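You operate a simulated robot arm through the tools that you are given. There is no shell and no other tool. Be economical: measure what you need, move in short steps, check, and stop when the job is done.

Carry out the task below with a simulated robot arm. There is one attempt and no reset: what you move stays moved.

JOB
Fill tank W from the fuller of N and X, then fill tank M from the other.
Fine: each time press the key of the tank to draw from once, then the key of the tank to fill once. Full is the orange line: W shows 5/5, M 3/3.

It is judged by the outcome, as a careful person would: the job done as asked, and still so three seconds after it is handed in. It fails if anything else is knocked over, pushed out of place, dropped, spilled or broken.

ROBOT AND FRAMES
A 6-joint arm with a four-finger gripper, fixed in place. Base frame: the origin is at the foot of the arm, x ahead of it, y to its left, z up. Readings come in mm, rad, newtons and seconds.
Its first joint turns from -2.897 to 2.897 rad. Payload 3.67 kg.
The tool frame sits at the grasp point between the pads (the TCP): z along the fingers, y along the line on which they close. The tips reach 28 mm beyond it. Largest opening 112 mm; the body of the gripper starts 73 mm behind the TCP.
Orientation is that of the tool frame in the base frame, as a unit quaternion [w, x, y, z]. With the fingers straight down and closing along the base's y, the tool's x points along the base's -x, its y along +y and its z along -z.

CONTROLS
- The arm moves only by the tool nudge_tool. Its argument "moves" is a list of rows, each an object (a shift or turn left out is 0, a gripper value left out holds the last) with "turn": the turn, a rotation vector about the base's x, y, z in rad, a list of three; "delta_pos": the shift along the base's x, y, z in mm, a list of three; "jaw": the opening, from 0 (shut) to 1 (fully open). In form: [{"turn": [rx, ry, rz], "delta_pos": [tx, ty, tz], "jaw": jaw}, ...]. A call has 1 to 10 rows; each row shifts and turns the commanded pose from where the row before left it. Rows are played at 5 a second. More than 50 mm and 0.15 rad between two rows, or a gripper value outside its range, and nothing of the call is played. A pose out of reach is approached as far as the arm can. The call stops where the force on the tool passes 40 N (or 10 N more than at its start, if that is more) or the arm is blocked; 0.2 s more then pass. The fingers move at their own pace and stop on an object; they squeeze with about 43 N. The grip force told is the motor's: it shows also when the fingers shut on nothing. Time passes only in rows, and 0.2 s behind the last, so rows that do not move let the fingers close. The reply holds the time, the measured pose of the TCP, the force on the tool along the base axes, the opening and the grip force, in the units named above and with some noise, with the torque about the TCP (base axes, N m) and any sound that the robot's microphone picked up, and new pictures: "pictures" is both (left out), scene, wrist or none.
- Cameras (640 x 400 px; columns grow to the right, rows downward): "scene" is fixed at [49.4, 647.9, 1388.2]; the picture's right is [-0.56, -0.83, 0.00], its down [-0.38, 0.26, -0.89] and it looks along [0.74, -0.49, -0.46] (base axes); focal length 310 px, centre (320, 200). "wrist" rides on the gripper at [60, -18, -104] in the tool frame; the picture's right is [0.29, 0.96, 0.00], its down [-0.80, 0.24, -0.55] and it looks along [-0.53, 0.16, 0.83] (tool axes); focal length 234 px, centre (320, 200). There is no depth. A picture from a camera that has moved, and an enlarged one, comes with that camera's place and axes in the base frame and with its lens.
- inspect(camera, box): a new picture of the part [left, top, right, bottom] of that camera's present view, enlarged. The clock stands still meanwhile.
- job_done(): hands the job in; it is judged then, once.

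Work in short steps. Places have to be worked out from the pictures, the camera data and where the tool is seen: move nearer, look again, correct. Check each grasp and each placing, and mend what went wrong. You have 120 turns and 200 pictures in all, those below and enlarged ones among them. Open the gripper and draw the arm clear of the work before you hand the job in, unless the task says otherwise; then end with one line.

The tools are called by a JSON object that holds its "method" and its "body". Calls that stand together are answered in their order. nudge_tool: Moves the arm, as the interface text tells. Its arguments: {"type":"object","properties":{"moves":{"type":"array","items":{"type":"object","properties":{"turn":{"type":"array","items":{"type":"number"}},"delta_pos":{"type":"array","items":{"type":"number"}},"jaw":{"type":"number"}}}},"pictures":{"type":"string","enum":["both","scene","wrist","none"]}},"required":["moves"]} The other tools are called the same way: inspect (camera, box) takes an enlarged picture of a part of a camera's view; job_done () hands the job in.

At the start:

```text
time_s: 0.0
position: [514.1, 290.7, 1129.8]
tcp_rot: [0.0, 0.0, 1.0, 0.001]
contact_force: [-0.1, 0.0, -0.5]
ft_torque: [-0.01, 0.05, -0.03]
finger_gap: 111.9
grasp_force: 0.1
```

scene: 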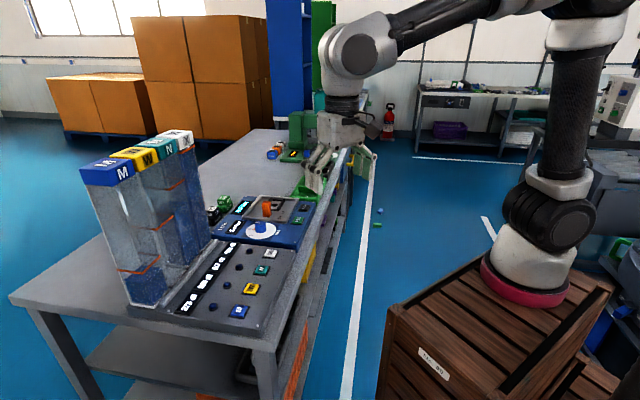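
wrist: 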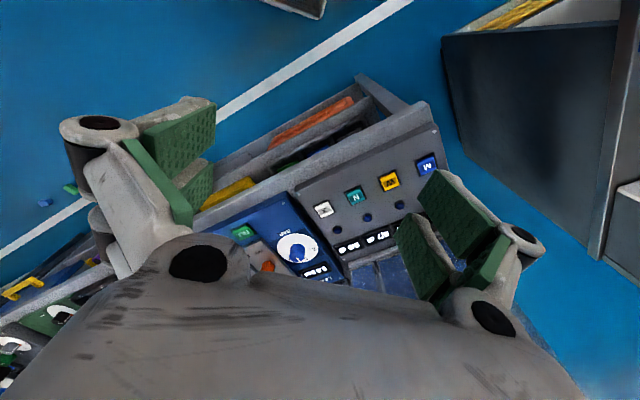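

Let me look closely at the tanks and the panel first.

{"method": "inspect", "body": {"camera": "scene", "box": [70, 120, 230, 320]}}

{"method": "inspect", "body": {"camera": "scene", "box": [160, 180, 340, 340]}}

{"method": "inspect", "body": {"camera": "wrist", "box": [200, 130, 480, 310]}}

```text
2.00 times, centred on (150, 220) of scene
camera zoom: at [49.4, 647.9, 1388.2], right [-0.56, -0.83, 0.0], down [-0.38, 0.26, -0.89], along [0.74, -0.49, -0.46], focal length 620 px, centre (660, 160)
```

zoom: 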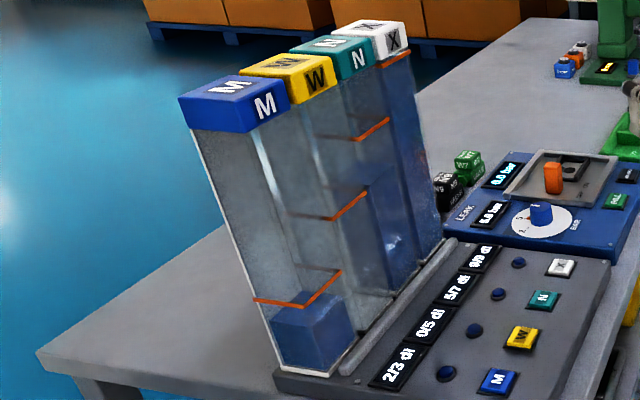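

```text
2.50 times, centred on (250, 260) of scene
camera zoom: at [49.4, 647.9, 1388.2], right [-0.56, -0.83, 0.0], down [-0.38, 0.26, -0.89], along [0.74, -0.49, -0.46], focal length 775 px, centre (495, 50)
```

zoom: 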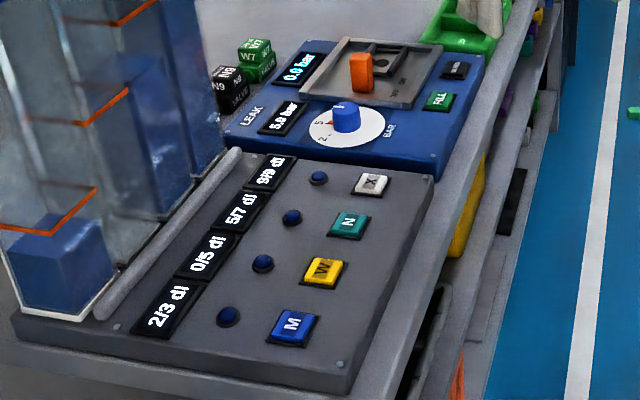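

```text
2.22 times, centred on (340, 220) of wrist
camera zoom: at [455.7, 271.8, 1234.7], right [-0.29, 0.96, 0.0], down [0.8, 0.24, 0.55], along [0.53, 0.16, -0.83], focal length 520 px, centre (276, 156)
```

zoom: 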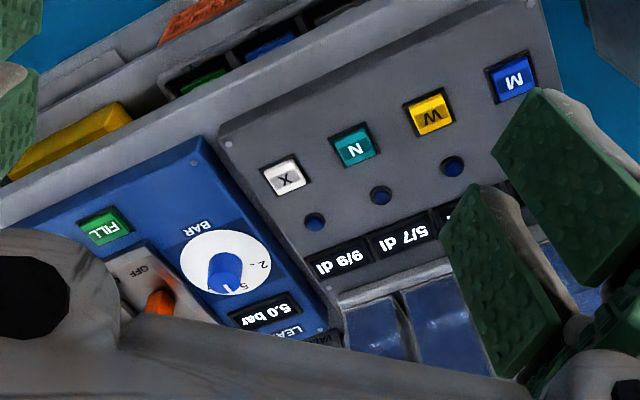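

X holds 9 dl and N holds 5, so it's X→W, then N→M. I place the keys at about X (729,364), N (678,415), W (627,466) and M (578,518), with z about 841. Next I'll close the jaw, turn 45° so the gripper's thin side faces the tanks, and go above X.

{"method": "nudge_tool", "body": {"moves": [{"jaw": 0, "delta_pos": [30.7, 10.4, -20], "turn": [0, 0, 0.112]}, {"delta_pos": [30.7, 10.4, -30], "turn": [0, 0, 0.112]}, {"delta_pos": [30.7, 10.4, -30], "turn": [0, 0, 0.112]}, {"delta_pos": [30.7, 10.4, -30], "turn": [0, 0, 0.112]}, {"delta_pos": [30.7, 10.4, -30], "turn": [0, 0, 0.112]}, {"delta_pos": [30.7, 10.4, -30], "turn": [0, 0, 0.112]}, {"delta_pos": [30.7, 10.4, -30], "turn": [0, 0, 0.112]}, {}]}}

```text
time_s: 1.8
position: [728.4, 365.3, 930.2]
tcp_rot: [0.0, -0.383, 0.924, 0.002]
contact_force: [0.8, -0.4, 0.8]
ft_torque: [0.03, -0.01, 0.01]
finger_gap: 0.1
grasp_force: 35.9
camera wrist: at [700.6, 309.3, 1035.5], right [-0.88, 0.47, 0.0], down [0.39, 0.73, 0.56], along [0.26, 0.49, -0.83], focal length 234 px, centre (320, 200)
```

scene: 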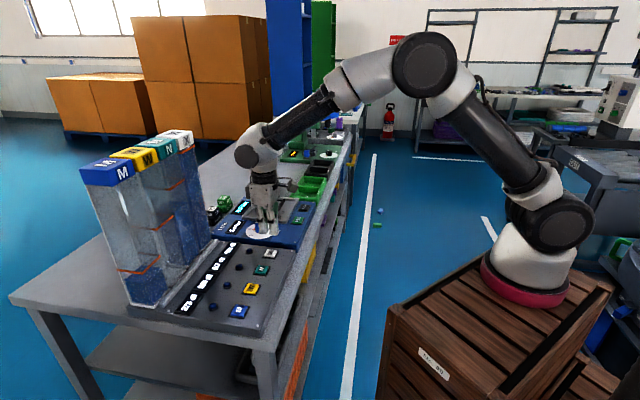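
wrist: 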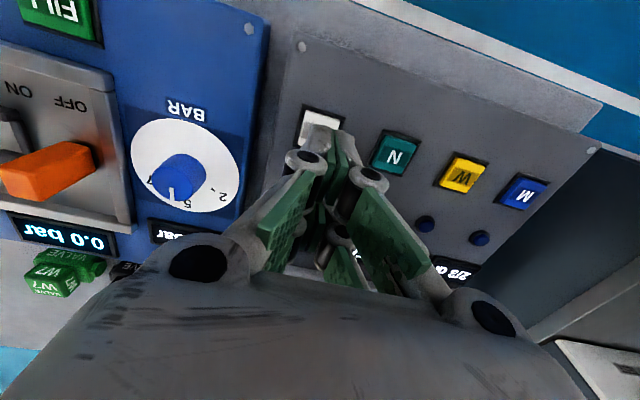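

The finger is above X. The new view puts X at about (727,362), so I'll descend to just above the key and check.

{"method": "nudge_tool", "body": {"moves": [{"delta_pos": [-1, -3, -25]}, {"delta_pos": [0, 0, -20]}, {}], "pictures": "wrist"}}

{"method": "inspect", "body": {"camera": "scene", "box": [210, 180, 330, 280]}}

{"method": "inspect", "body": {"camera": "wrist", "box": [260, 80, 420, 180]}}

```text
time_s: 2.6
position: [726.5, 360.9, 884.7]
tcp_rot: [0.0, -0.383, 0.924, 0.0]
contact_force: [0.0, -0.2, -0.1]
ft_torque: [-0.01, -0.03, -0.03]
finger_gap: 0.2
grasp_force: 35.3
camera wrist: at [699.4, 305.9, 989.7], right [-0.88, 0.47, 0.0], down [0.39, 0.73, 0.55], along [0.26, 0.49, -0.83], focal length 234 px, centre (320, 200)
```

wrist: 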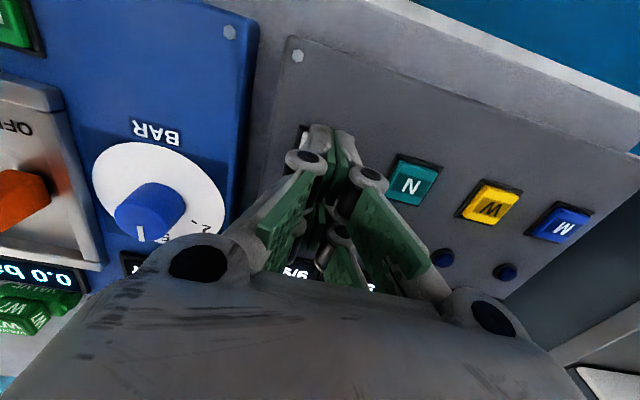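

```text
4.00 times, centred on (270, 230) of scene
camera zoom: at [49.4, 647.9, 1388.2], right [-0.56, -0.83, 0.0], down [-0.38, 0.26, -0.89], along [0.74, -0.49, -0.46], focal length 1239 px, centre (520, 80)
```

zoom: 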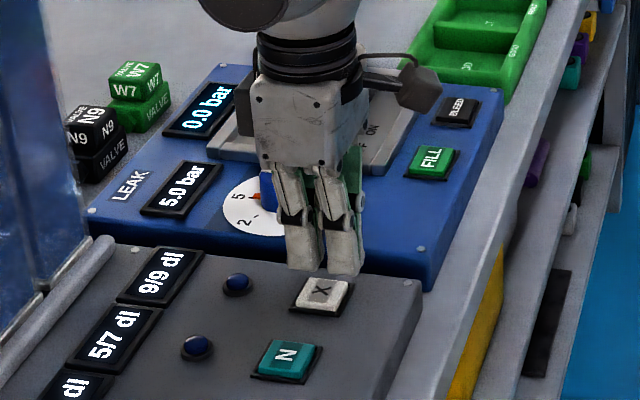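

```text
4.00 times, centred on (340, 130) of wrist
camera zoom: at [699.4, 305.9, 989.7], right [-0.88, 0.47, 0.0], down [0.39, 0.73, 0.55], along [0.26, 0.49, -0.83], focal length 937 px, centre (240, 480)
```

zoom: 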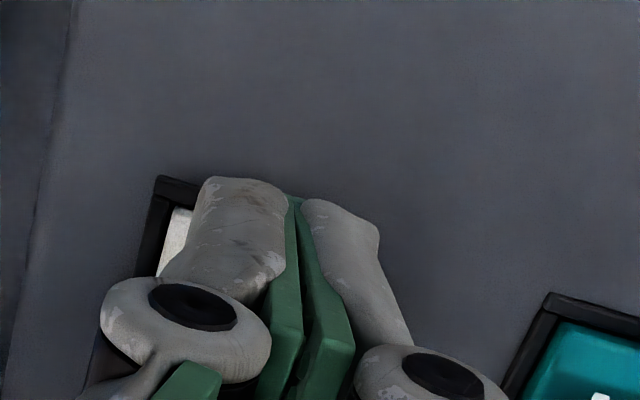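

The key looks about 3–4 mm further in +x. I'll shift there, then descend in small steps watching the force.

{"method": "nudge_tool", "body": {"moves": [{"delta_pos": [3, -1, -6]}, {"delta_pos": [0, 0, -4]}, {"delta_pos": [0, 0, -2]}, {}], "pictures": "none"}}

{"method": "inspect", "body": {"camera": "scene", "box": [210, 180, 330, 280]}}

{"method": "inspect", "body": {"camera": "wrist", "box": [260, 80, 420, 180]}}

```text
time_s: 3.6
position: [731.4, 360.0, 872.8]
tcp_rot: [0.0, -0.383, 0.924, 0.001]
contact_force: [0.4, -0.5, -0.2]
ft_torque: [-0.02, 0.03, 0.01]
finger_gap: 0.1
grasp_force: 35.5
```

```text
4.00 times, centred on (270, 230) of scene
camera zoom: at [49.4, 647.9, 1388.2], right [-0.56, -0.83, 0.0], down [-0.38, 0.26, -0.89], along [0.74, -0.49, -0.46], focal length 1239 px, centre (520, 80)
```

zoom: 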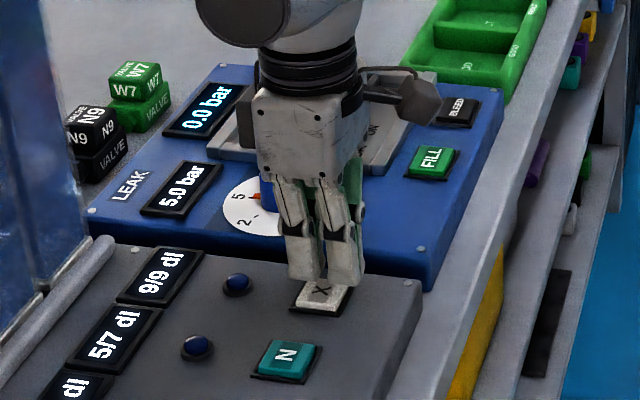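

```text
4.00 times, centred on (340, 130) of wrist
camera zoom: at [703.3, 304.6, 978.0], right [-0.88, 0.47, 0.0], down [0.39, 0.73, 0.55], along [0.26, 0.49, -0.83], focal length 937 px, centre (240, 480)
```

zoom: 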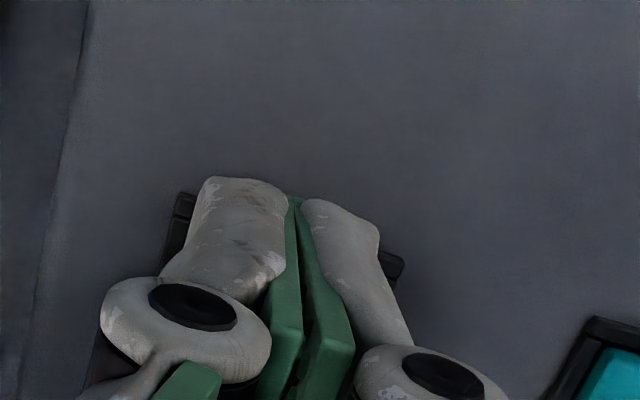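

Both views show the tip centred over X, about 5 mm above it. I'll press in small steps.

{"method": "nudge_tool", "body": {"moves": [{"delta_pos": [0, 0, -2]}, {"delta_pos": [0, 0, -2]}, {"delta_pos": [0, 0, -1]}, {"delta_pos": [0, 0, -1]}, {}], "pictures": "none"}}

{"method": "inspect", "body": {"camera": "scene", "box": [170, 200, 330, 320]}}

```text
time_s: 4.8
position: [730.9, 358.9, 866.6]
tcp_rot: [-0.001, -0.383, 0.924, 0.001]
contact_force: [0.4, 0.4, -0.7]
ft_torque: [-0.02, 0.03, 0.0]
finger_gap: 0.0
grasp_force: 35.9
```

```text
3.33 times, centred on (250, 260) of scene
camera zoom: at [49.4, 647.9, 1388.2], right [-0.56, -0.83, 0.0], down [-0.38, 0.26, -0.89], along [0.74, -0.49, -0.46], focal length 1033 px, centre (553, 0)
```

zoom: 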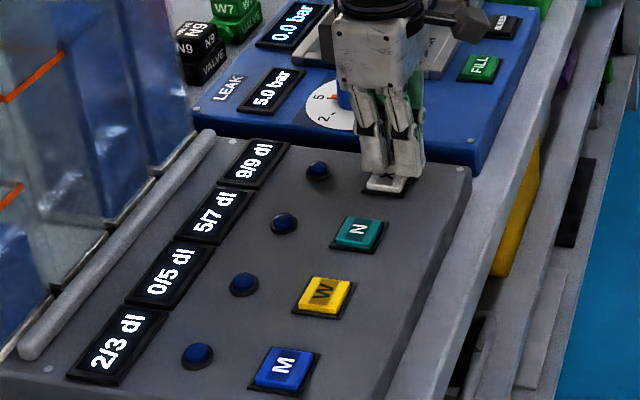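

No contact yet. I'll continue down.

{"method": "nudge_tool", "body": {"moves": [{"delta_pos": [0, 0, -1]}, {"delta_pos": [0, 0, -1]}, {"delta_pos": [0, 0, -1]}, {}], "pictures": "none"}}

{"method": "inspect", "body": {"camera": "scene", "box": [170, 200, 330, 320]}}

```text
time_s: 5.8
position: [731.2, 359.6, 863.5]
tcp_rot: [0.0, -0.382, 0.924, 0.001]
contact_force: [0.6, -0.4, -0.2]
ft_torque: [0.0, -0.03, 0.02]
finger_gap: 0.0
grasp_force: 35.5
```

```text
3.33 times, centred on (250, 260) of scene
camera zoom: at [49.4, 647.9, 1388.2], right [-0.56, -0.83, 0.0], down [-0.38, 0.26, -0.89], along [0.74, -0.49, -0.46], focal length 1033 px, centre (553, 0)
```

zoom: 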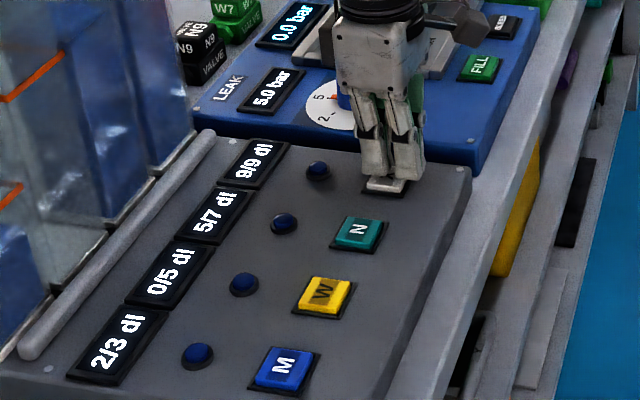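

{"method": "nudge_tool", "body": {"moves": [{"delta_pos": [0, 0, -1]}, {"delta_pos": [0, 0, -1]}, {"delta_pos": [0, 0, -1]}, {}], "pictures": "none"}}

{"method": "inspect", "body": {"camera": "scene", "box": [220, 200, 320, 270]}}

```text
time_s: 6.8
position: [730.6, 359.0, 860.5]
tcp_rot: [0.0, -0.383, 0.924, 0.001]
contact_force: [0.3, -0.3, 1.2]
ft_torque: [-0.01, 0.01, -0.01]
finger_gap: 5.9
grasp_force: 35.8
```

```text
5.71 times, centred on (270, 235) of scene
camera zoom: at [49.4, 647.9, 1388.2], right [-0.56, -0.83, 0.0], down [-0.38, 0.26, -0.89], along [0.74, -0.49, -0.46], focal length 1771 px, centre (606, 0)
```

zoom: 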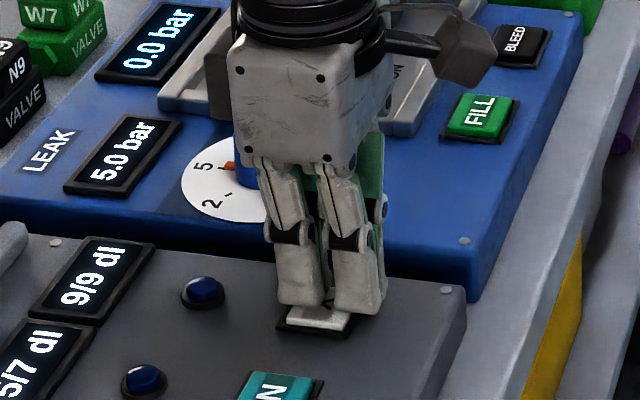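

The gap reads 5.9 mm, which I didn't expect. I'll look from the wrist.

{"method": "inspect", "body": {"camera": "wrist", "box": [260, 80, 420, 180]}}

{"method": "nudge_tool", "body": {"moves": [{}], "pictures": "none"}}

```text
4.00 times, centred on (340, 130) of wrist
camera zoom: at [702.9, 303.7, 965.7], right [-0.88, 0.47, 0.0], down [0.39, 0.73, 0.56], along [0.26, 0.49, -0.83], focal length 937 px, centre (240, 480)
```

zoom: 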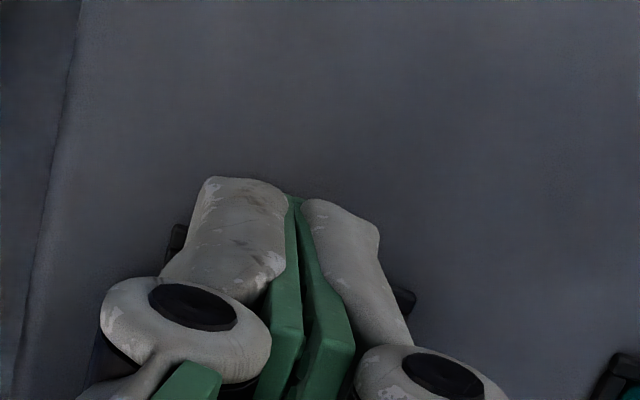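

```text
time_s: 7.2
position: [731.0, 359.3, 860.3]
tcp_rot: [-0.001, -0.383, 0.924, 0.001]
contact_force: [-0.7, 0.4, 1.9]
ft_torque: [0.0, 0.01, -0.06]
finger_gap: 6.0
grasp_force: 36.1
```

The fingers look shut and there's a light contact of about 1.5 N. I'll push on gently.

{"method": "nudge_tool", "body": {"moves": [{"delta_pos": [0, 0, -1]}, {}], "pictures": "none"}}

{"method": "inspect", "body": {"camera": "scene", "box": [220, 200, 320, 270]}}

```text
time_s: 7.8
position: [730.6, 359.3, 859.5]
tcp_rot: [0.001, -0.382, 0.924, 0.002]
contact_force: [2.0, 1.6, 3.1]
ft_torque: [0.03, -0.06, 0.0]
finger_gap: 6.3
grasp_force: 35.2
heard: click
```

```text
5.71 times, centred on (270, 235) of scene
camera zoom: at [49.4, 647.9, 1388.2], right [-0.56, -0.83, 0.0], down [-0.38, 0.26, -0.89], along [0.74, -0.49, -0.46], focal length 1771 px, centre (606, 0)
```

zoom: 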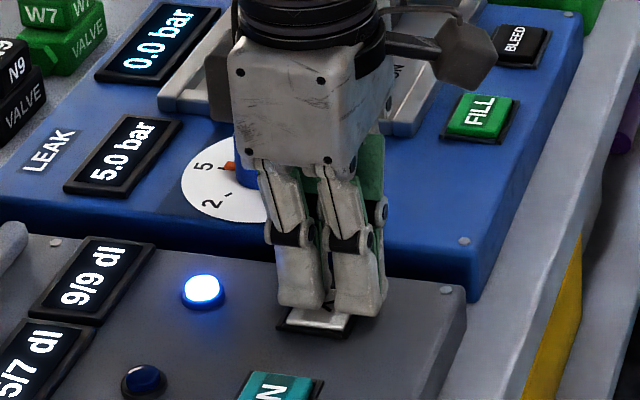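

Click, and X's lamp is on. I'll lift straight up and go over W, at about (630,465).

{"method": "nudge_tool", "body": {"moves": [{"delta_pos": [0, 0, 10]}, {"delta_pos": [0, 0, 20]}, {"delta_pos": [-33, 35, 0]}, {"delta_pos": [-33, 35, 0]}, {"delta_pos": [-34, 35, 0]}, {}], "pictures": "scene"}}

{"method": "inspect", "body": {"camera": "scene", "box": [170, 200, 330, 320]}}

{"method": "inspect", "body": {"camera": "wrist", "box": [200, 60, 520, 260]}}

```text
time_s: 9.2
position: [629.0, 463.1, 889.6]
tcp_rot: [-0.001, -0.382, 0.924, 0.001]
contact_force: [0.4, -0.2, -0.1]
ft_torque: [-0.04, -0.02, 0.01]
finger_gap: 0.3
grasp_force: 35.3
```

scene: 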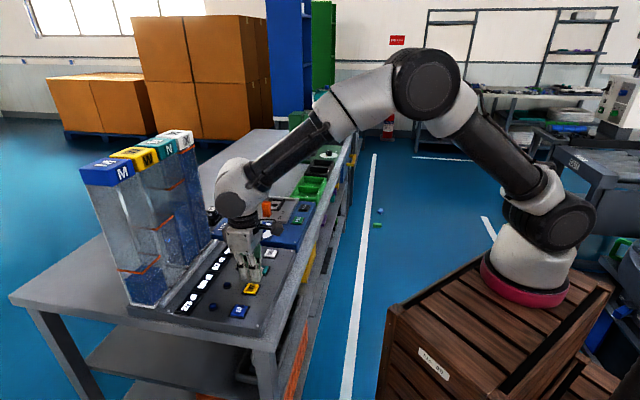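

```text
3.33 times, centred on (250, 260) of scene
camera zoom: at [49.4, 647.9, 1388.2], right [-0.56, -0.83, 0.0], down [-0.38, 0.26, -0.89], along [0.74, -0.49, -0.46], focal length 1033 px, centre (553, 0)
```

zoom: 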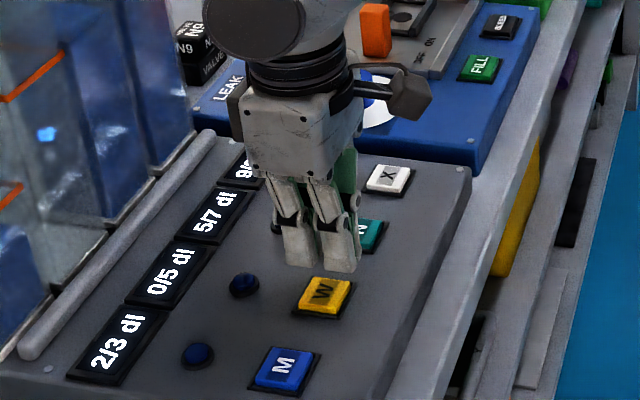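

```text
2.00 times, centred on (360, 160) of wrist
camera zoom: at [602.0, 408.0, 994.5], right [-0.88, 0.47, 0.0], down [0.39, 0.73, 0.55], along [0.26, 0.49, -0.83], focal length 468 px, centre (240, 280)
```

zoom: 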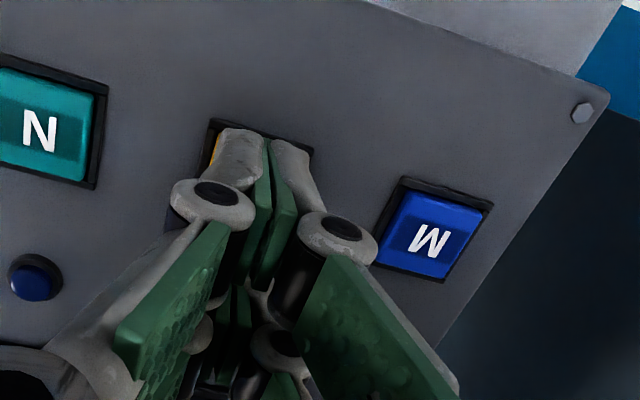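

W is at about (631,467). I'll shift slightly and descend to just above it.

{"method": "nudge_tool", "body": {"moves": [{"delta_pos": [2, 3, -15]}, {"delta_pos": [0, 0, -10]}, {"delta_pos": [0, 0, -3]}, {"delta_pos": [0, 0, -1]}, {}], "pictures": "none"}}

{"method": "inspect", "body": {"camera": "scene", "box": [170, 200, 330, 320]}}

```text
time_s: 10.4
position: [633.7, 466.0, 860.6]
tcp_rot: [0.0, -0.383, 0.924, 0.002]
contact_force: [0.8, 1.0, 0.8]
ft_torque: [-0.02, -0.03, -0.03]
finger_gap: 5.7
grasp_force: 35.7
heard: click
```

```text
3.33 times, centred on (250, 260) of scene
camera zoom: at [49.4, 647.9, 1388.2], right [-0.56, -0.83, 0.0], down [-0.38, 0.26, -0.89], along [0.74, -0.49, -0.46], focal length 1033 px, centre (553, 0)
```

zoom: 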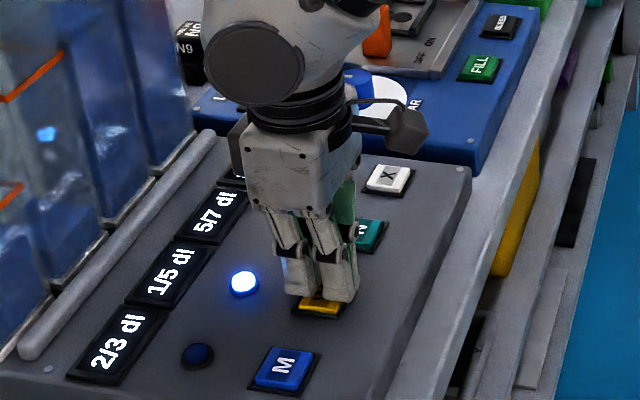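

Click, and W is filling (1/5). I'll lift and wait for it.

{"method": "nudge_tool", "body": {"moves": [{"delta_pos": [0, 0, 10]}, {"delta_pos": [0, 0, 20]}, {}, {}], "pictures": "none"}}

{"method": "inspect", "body": {"camera": "scene", "box": [90, 140, 330, 320]}}

```text
time_s: 11.4
position: [634.2, 466.1, 889.2]
tcp_rot: [-0.001, -0.383, 0.924, 0.001]
contact_force: [-0.7, -0.1, 0.5]
ft_torque: [-0.03, -0.02, 0.0]
finger_gap: 0.0
grasp_force: 35.0
```

```text
2.22 times, centred on (210, 230) of scene
camera zoom: at [49.4, 647.9, 1388.2], right [-0.56, -0.83, 0.0], down [-0.38, 0.26, -0.89], along [0.74, -0.49, -0.46], focal length 689 px, centre (564, 133)
```

zoom: 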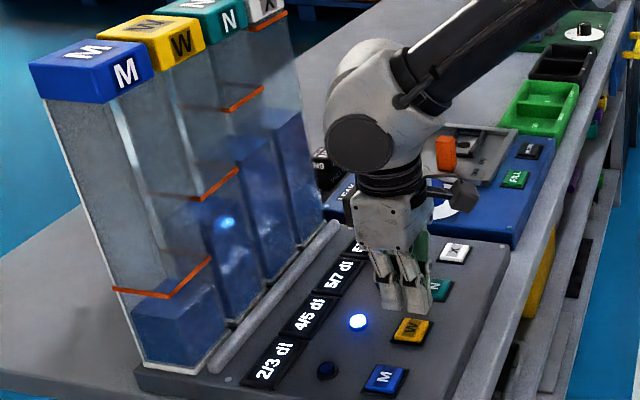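

It's at 4/5 and still pouring. I'll move above N at (681,414) in the meantime and check that it stops at 5/5.

{"method": "nudge_tool", "body": {"moves": [{"delta_pos": [23, -26, 0]}, {"delta_pos": [24, -26, 0]}, {}, {}, {}], "pictures": "none"}}

{"method": "inspect", "body": {"camera": "scene", "box": [90, 140, 330, 320]}}

{"method": "inspect", "body": {"camera": "wrist", "box": [200, 60, 520, 260]}}

```text
time_s: 12.6
position: [681.0, 414.4, 888.7]
tcp_rot: [-0.001, -0.382, 0.924, 0.001]
contact_force: [-0.4, -0.1, 0.1]
ft_torque: [0.01, 0.02, 0.03]
finger_gap: 0.0
grasp_force: 35.7
```

```text
2.22 times, centred on (210, 230) of scene
camera zoom: at [49.4, 647.9, 1388.2], right [-0.56, -0.83, 0.0], down [-0.38, 0.26, -0.89], along [0.74, -0.49, -0.46], focal length 689 px, centre (564, 133)
```

zoom: 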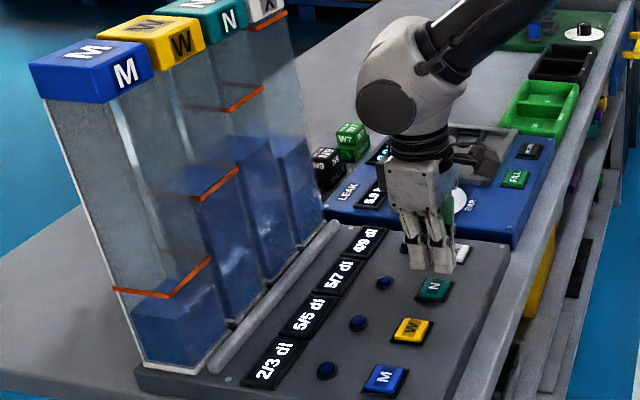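

```text
2.00 times, centred on (360, 160) of wrist
camera zoom: at [653.2, 359.0, 994.3], right [-0.88, 0.47, 0.0], down [0.39, 0.73, 0.55], along [0.26, 0.49, -0.83], focal length 468 px, centre (240, 280)
```

zoom: 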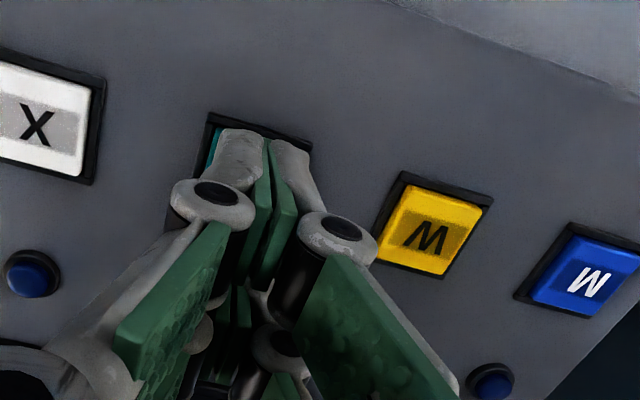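

W shows 5/5, X shows 4/9 and the lamps are off. The view over N looks the same as it did over W, so I'll press N.

{"method": "nudge_tool", "body": {"moves": [{"delta_pos": [2, 2, -15]}, {"delta_pos": [0, 0, -10]}, {"delta_pos": [0, 0, -2]}, {"delta_pos": [0, 0, -1]}, {}], "pictures": "none"}}

{"method": "inspect", "body": {"camera": "scene", "box": [170, 200, 330, 320]}}

```text
time_s: 13.8
position: [682.5, 416.2, 863.1]
tcp_rot: [0.0, -0.383, 0.924, 0.001]
contact_force: [0.6, -0.4, -0.3]
ft_torque: [0.0, 0.0, -0.02]
finger_gap: 0.0
grasp_force: 35.8
```

```text
3.33 times, centred on (250, 260) of scene
camera zoom: at [49.4, 647.9, 1388.2], right [-0.56, -0.83, 0.0], down [-0.38, 0.26, -0.89], along [0.74, -0.49, -0.46], focal length 1033 px, centre (553, 0)
```

zoom: 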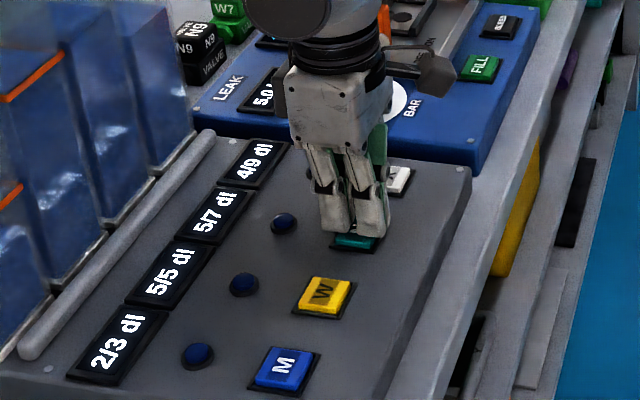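

Not in contact yet. I'll go down a little further.

{"method": "nudge_tool", "body": {"moves": [{"delta_pos": [0, 0, -1.5]}, {"delta_pos": [0, 0, -1]}, {}], "pictures": "none"}}

```text
time_s: 14.6
position: [682.2, 416.8, 859.4]
tcp_rot: [-0.001, -0.383, 0.924, 0.001]
contact_force: [0.5, 0.3, 2.0]
ft_torque: [0.0, -0.03, -0.01]
finger_gap: 6.1
grasp_force: 35.4
heard: click
```

Click. I'll lift and go to M at about (581,518).

{"method": "nudge_tool", "body": {"moves": [{"delta_pos": [0, 0, 10]}, {"delta_pos": [0, 0, 20]}, {"delta_pos": [-34, 34, 0]}, {"delta_pos": [-34, 34, 0]}, {"delta_pos": [-34, 34, 0]}, {}], "pictures": "none"}}

{"method": "inspect", "body": {"camera": "scene", "box": [170, 200, 330, 320]}}

{"method": "inspect", "body": {"camera": "wrist", "box": [200, 60, 520, 260]}}

```text
time_s: 16.0
position: [577.4, 519.1, 891.7]
tcp_rot: [0.0, -0.383, 0.924, 0.001]
contact_force: [-0.8, 0.3, 0.4]
ft_torque: [-0.01, 0.03, 0.0]
finger_gap: 0.0
grasp_force: 35.8
```

```text
3.33 times, centred on (250, 260) of scene
camera zoom: at [49.4, 647.9, 1388.2], right [-0.56, -0.83, 0.0], down [-0.38, 0.26, -0.89], along [0.74, -0.49, -0.46], focal length 1033 px, centre (553, 0)
```

zoom: 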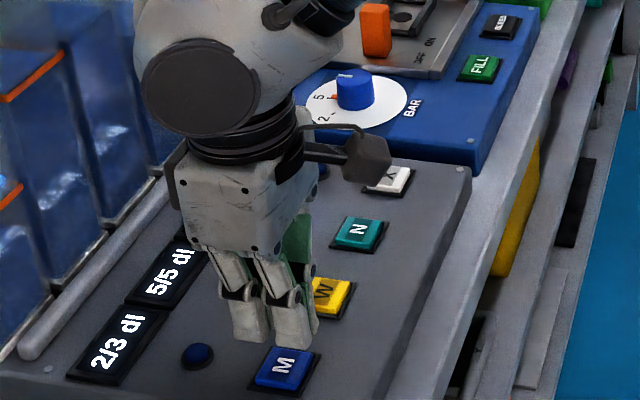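

```text
2.00 times, centred on (360, 160) of wrist
camera zoom: at [550.6, 463.2, 995.6], right [-0.88, 0.47, 0.0], down [0.39, 0.73, 0.55], along [0.26, 0.49, -0.83], focal length 468 px, centre (240, 280)
```

zoom: 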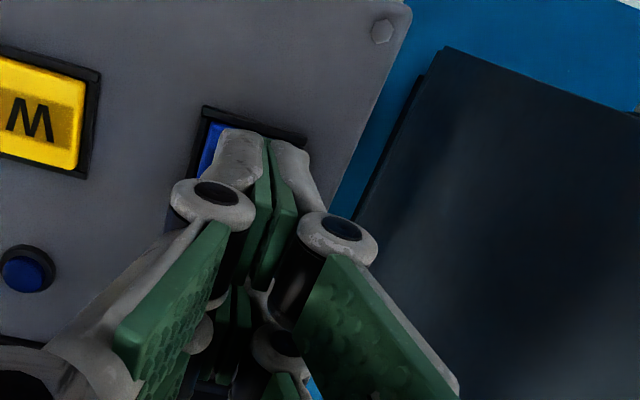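

N's lamp is hidden but the click was heard. The tip is about 3 mm off towards -x, so I'll correct that and press M.

{"method": "nudge_tool", "body": {"moves": [{"delta_pos": [4, -0.5, -15]}, {"delta_pos": [0, 0, -10]}, {"delta_pos": [0, 0, -3]}, {"delta_pos": [0, 0, -1.5]}, {}], "pictures": "none"}}

{"method": "inspect", "body": {"camera": "scene", "box": [170, 200, 330, 320]}}

```text
time_s: 17.2
position: [582.8, 517.5, 860.6]
tcp_rot: [0.0, -0.383, 0.924, 0.0]
contact_force: [-0.6, 0.8, 1.8]
ft_torque: [0.03, -0.01, 0.0]
finger_gap: 6.0
grasp_force: 35.5
```

```text
3.33 times, centred on (250, 260) of scene
camera zoom: at [49.4, 647.9, 1388.2], right [-0.56, -0.83, 0.0], down [-0.38, 0.26, -0.89], along [0.74, -0.49, -0.46], focal length 1033 px, centre (553, 0)
```

zoom: 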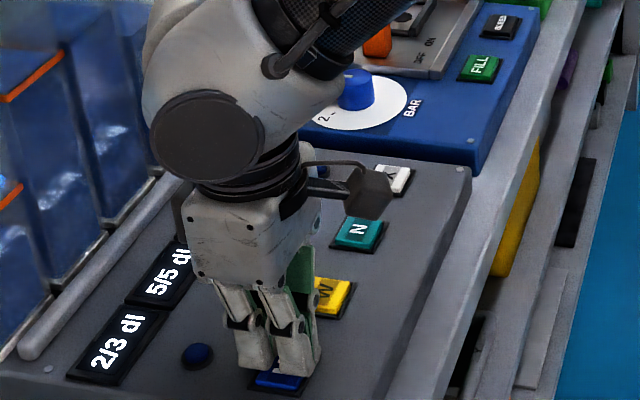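

In contact with M, but no click yet.

{"method": "nudge_tool", "body": {"moves": [{"delta_pos": [0, 0, -1]}, {}], "pictures": "none"}}

```text
time_s: 17.8
position: [583.1, 519.0, 860.3]
tcp_rot: [0.0, -0.383, 0.924, 0.001]
contact_force: [1.9, -0.9, 2.1]
ft_torque: [0.0, -0.01, -0.01]
finger_gap: 6.2
grasp_force: 35.5
heard: click
```

Click. I'll lift and draw back towards the base, clear of the panel, then check the displays.

{"method": "nudge_tool", "body": {"moves": [{"delta_pos": [0, 0, 10]}, {"delta_pos": [0, 0, 40]}, {"delta_pos": [0, 0, 45]}, {"delta_pos": [0, -30, 35]}, {"delta_pos": [0, -40, 25]}, {"delta_pos": [0, -40, 25]}, {"delta_pos": [0, -40, 20]}, {"delta_pos": [0, -40, 0], "jaw": 0.5}, {"delta_pos": [0, -40, 0]}, {}], "pictures": "scene"}}

{"method": "inspect", "body": {"camera": "scene", "box": [90, 140, 330, 320]}}

```text
time_s: 20.0
position: [583.2, 285.8, 1059.4]
tcp_rot: [0.001, -0.382, 0.924, 0.001]
contact_force: [0.3, -0.6, -0.1]
ft_torque: [0.05, 0.01, 0.0]
finger_gap: 56.0
grasp_force: 0.0
```

scene: 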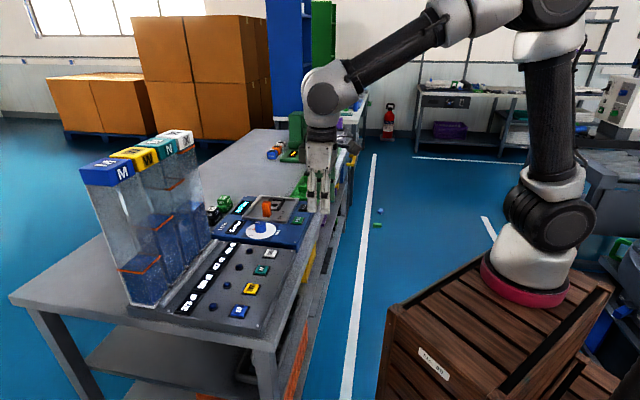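

```text
2.22 times, centred on (210, 230) of scene
camera zoom: at [49.4, 647.9, 1388.2], right [-0.56, -0.83, 0.0], down [-0.38, 0.26, -0.89], along [0.74, -0.49, -0.46], focal length 689 px, centre (564, 133)
```

zoom: 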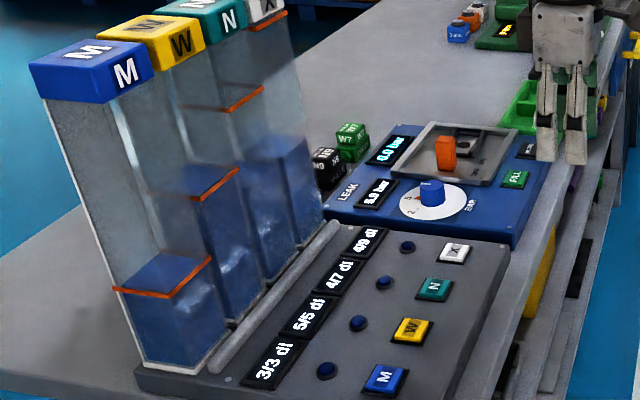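

The displays show M 3/3, W 5/5, N 4/7 and X 4/9. The lamps are off, the arm is clear and the gripper is open, so I'm handing in.

{"method": "job_done", "body": {}}

```text
The job is handed in.
```

The job is done: W was filled from X, the fuller of the two, and shows 5/5; M was filled from N and shows 3/3.
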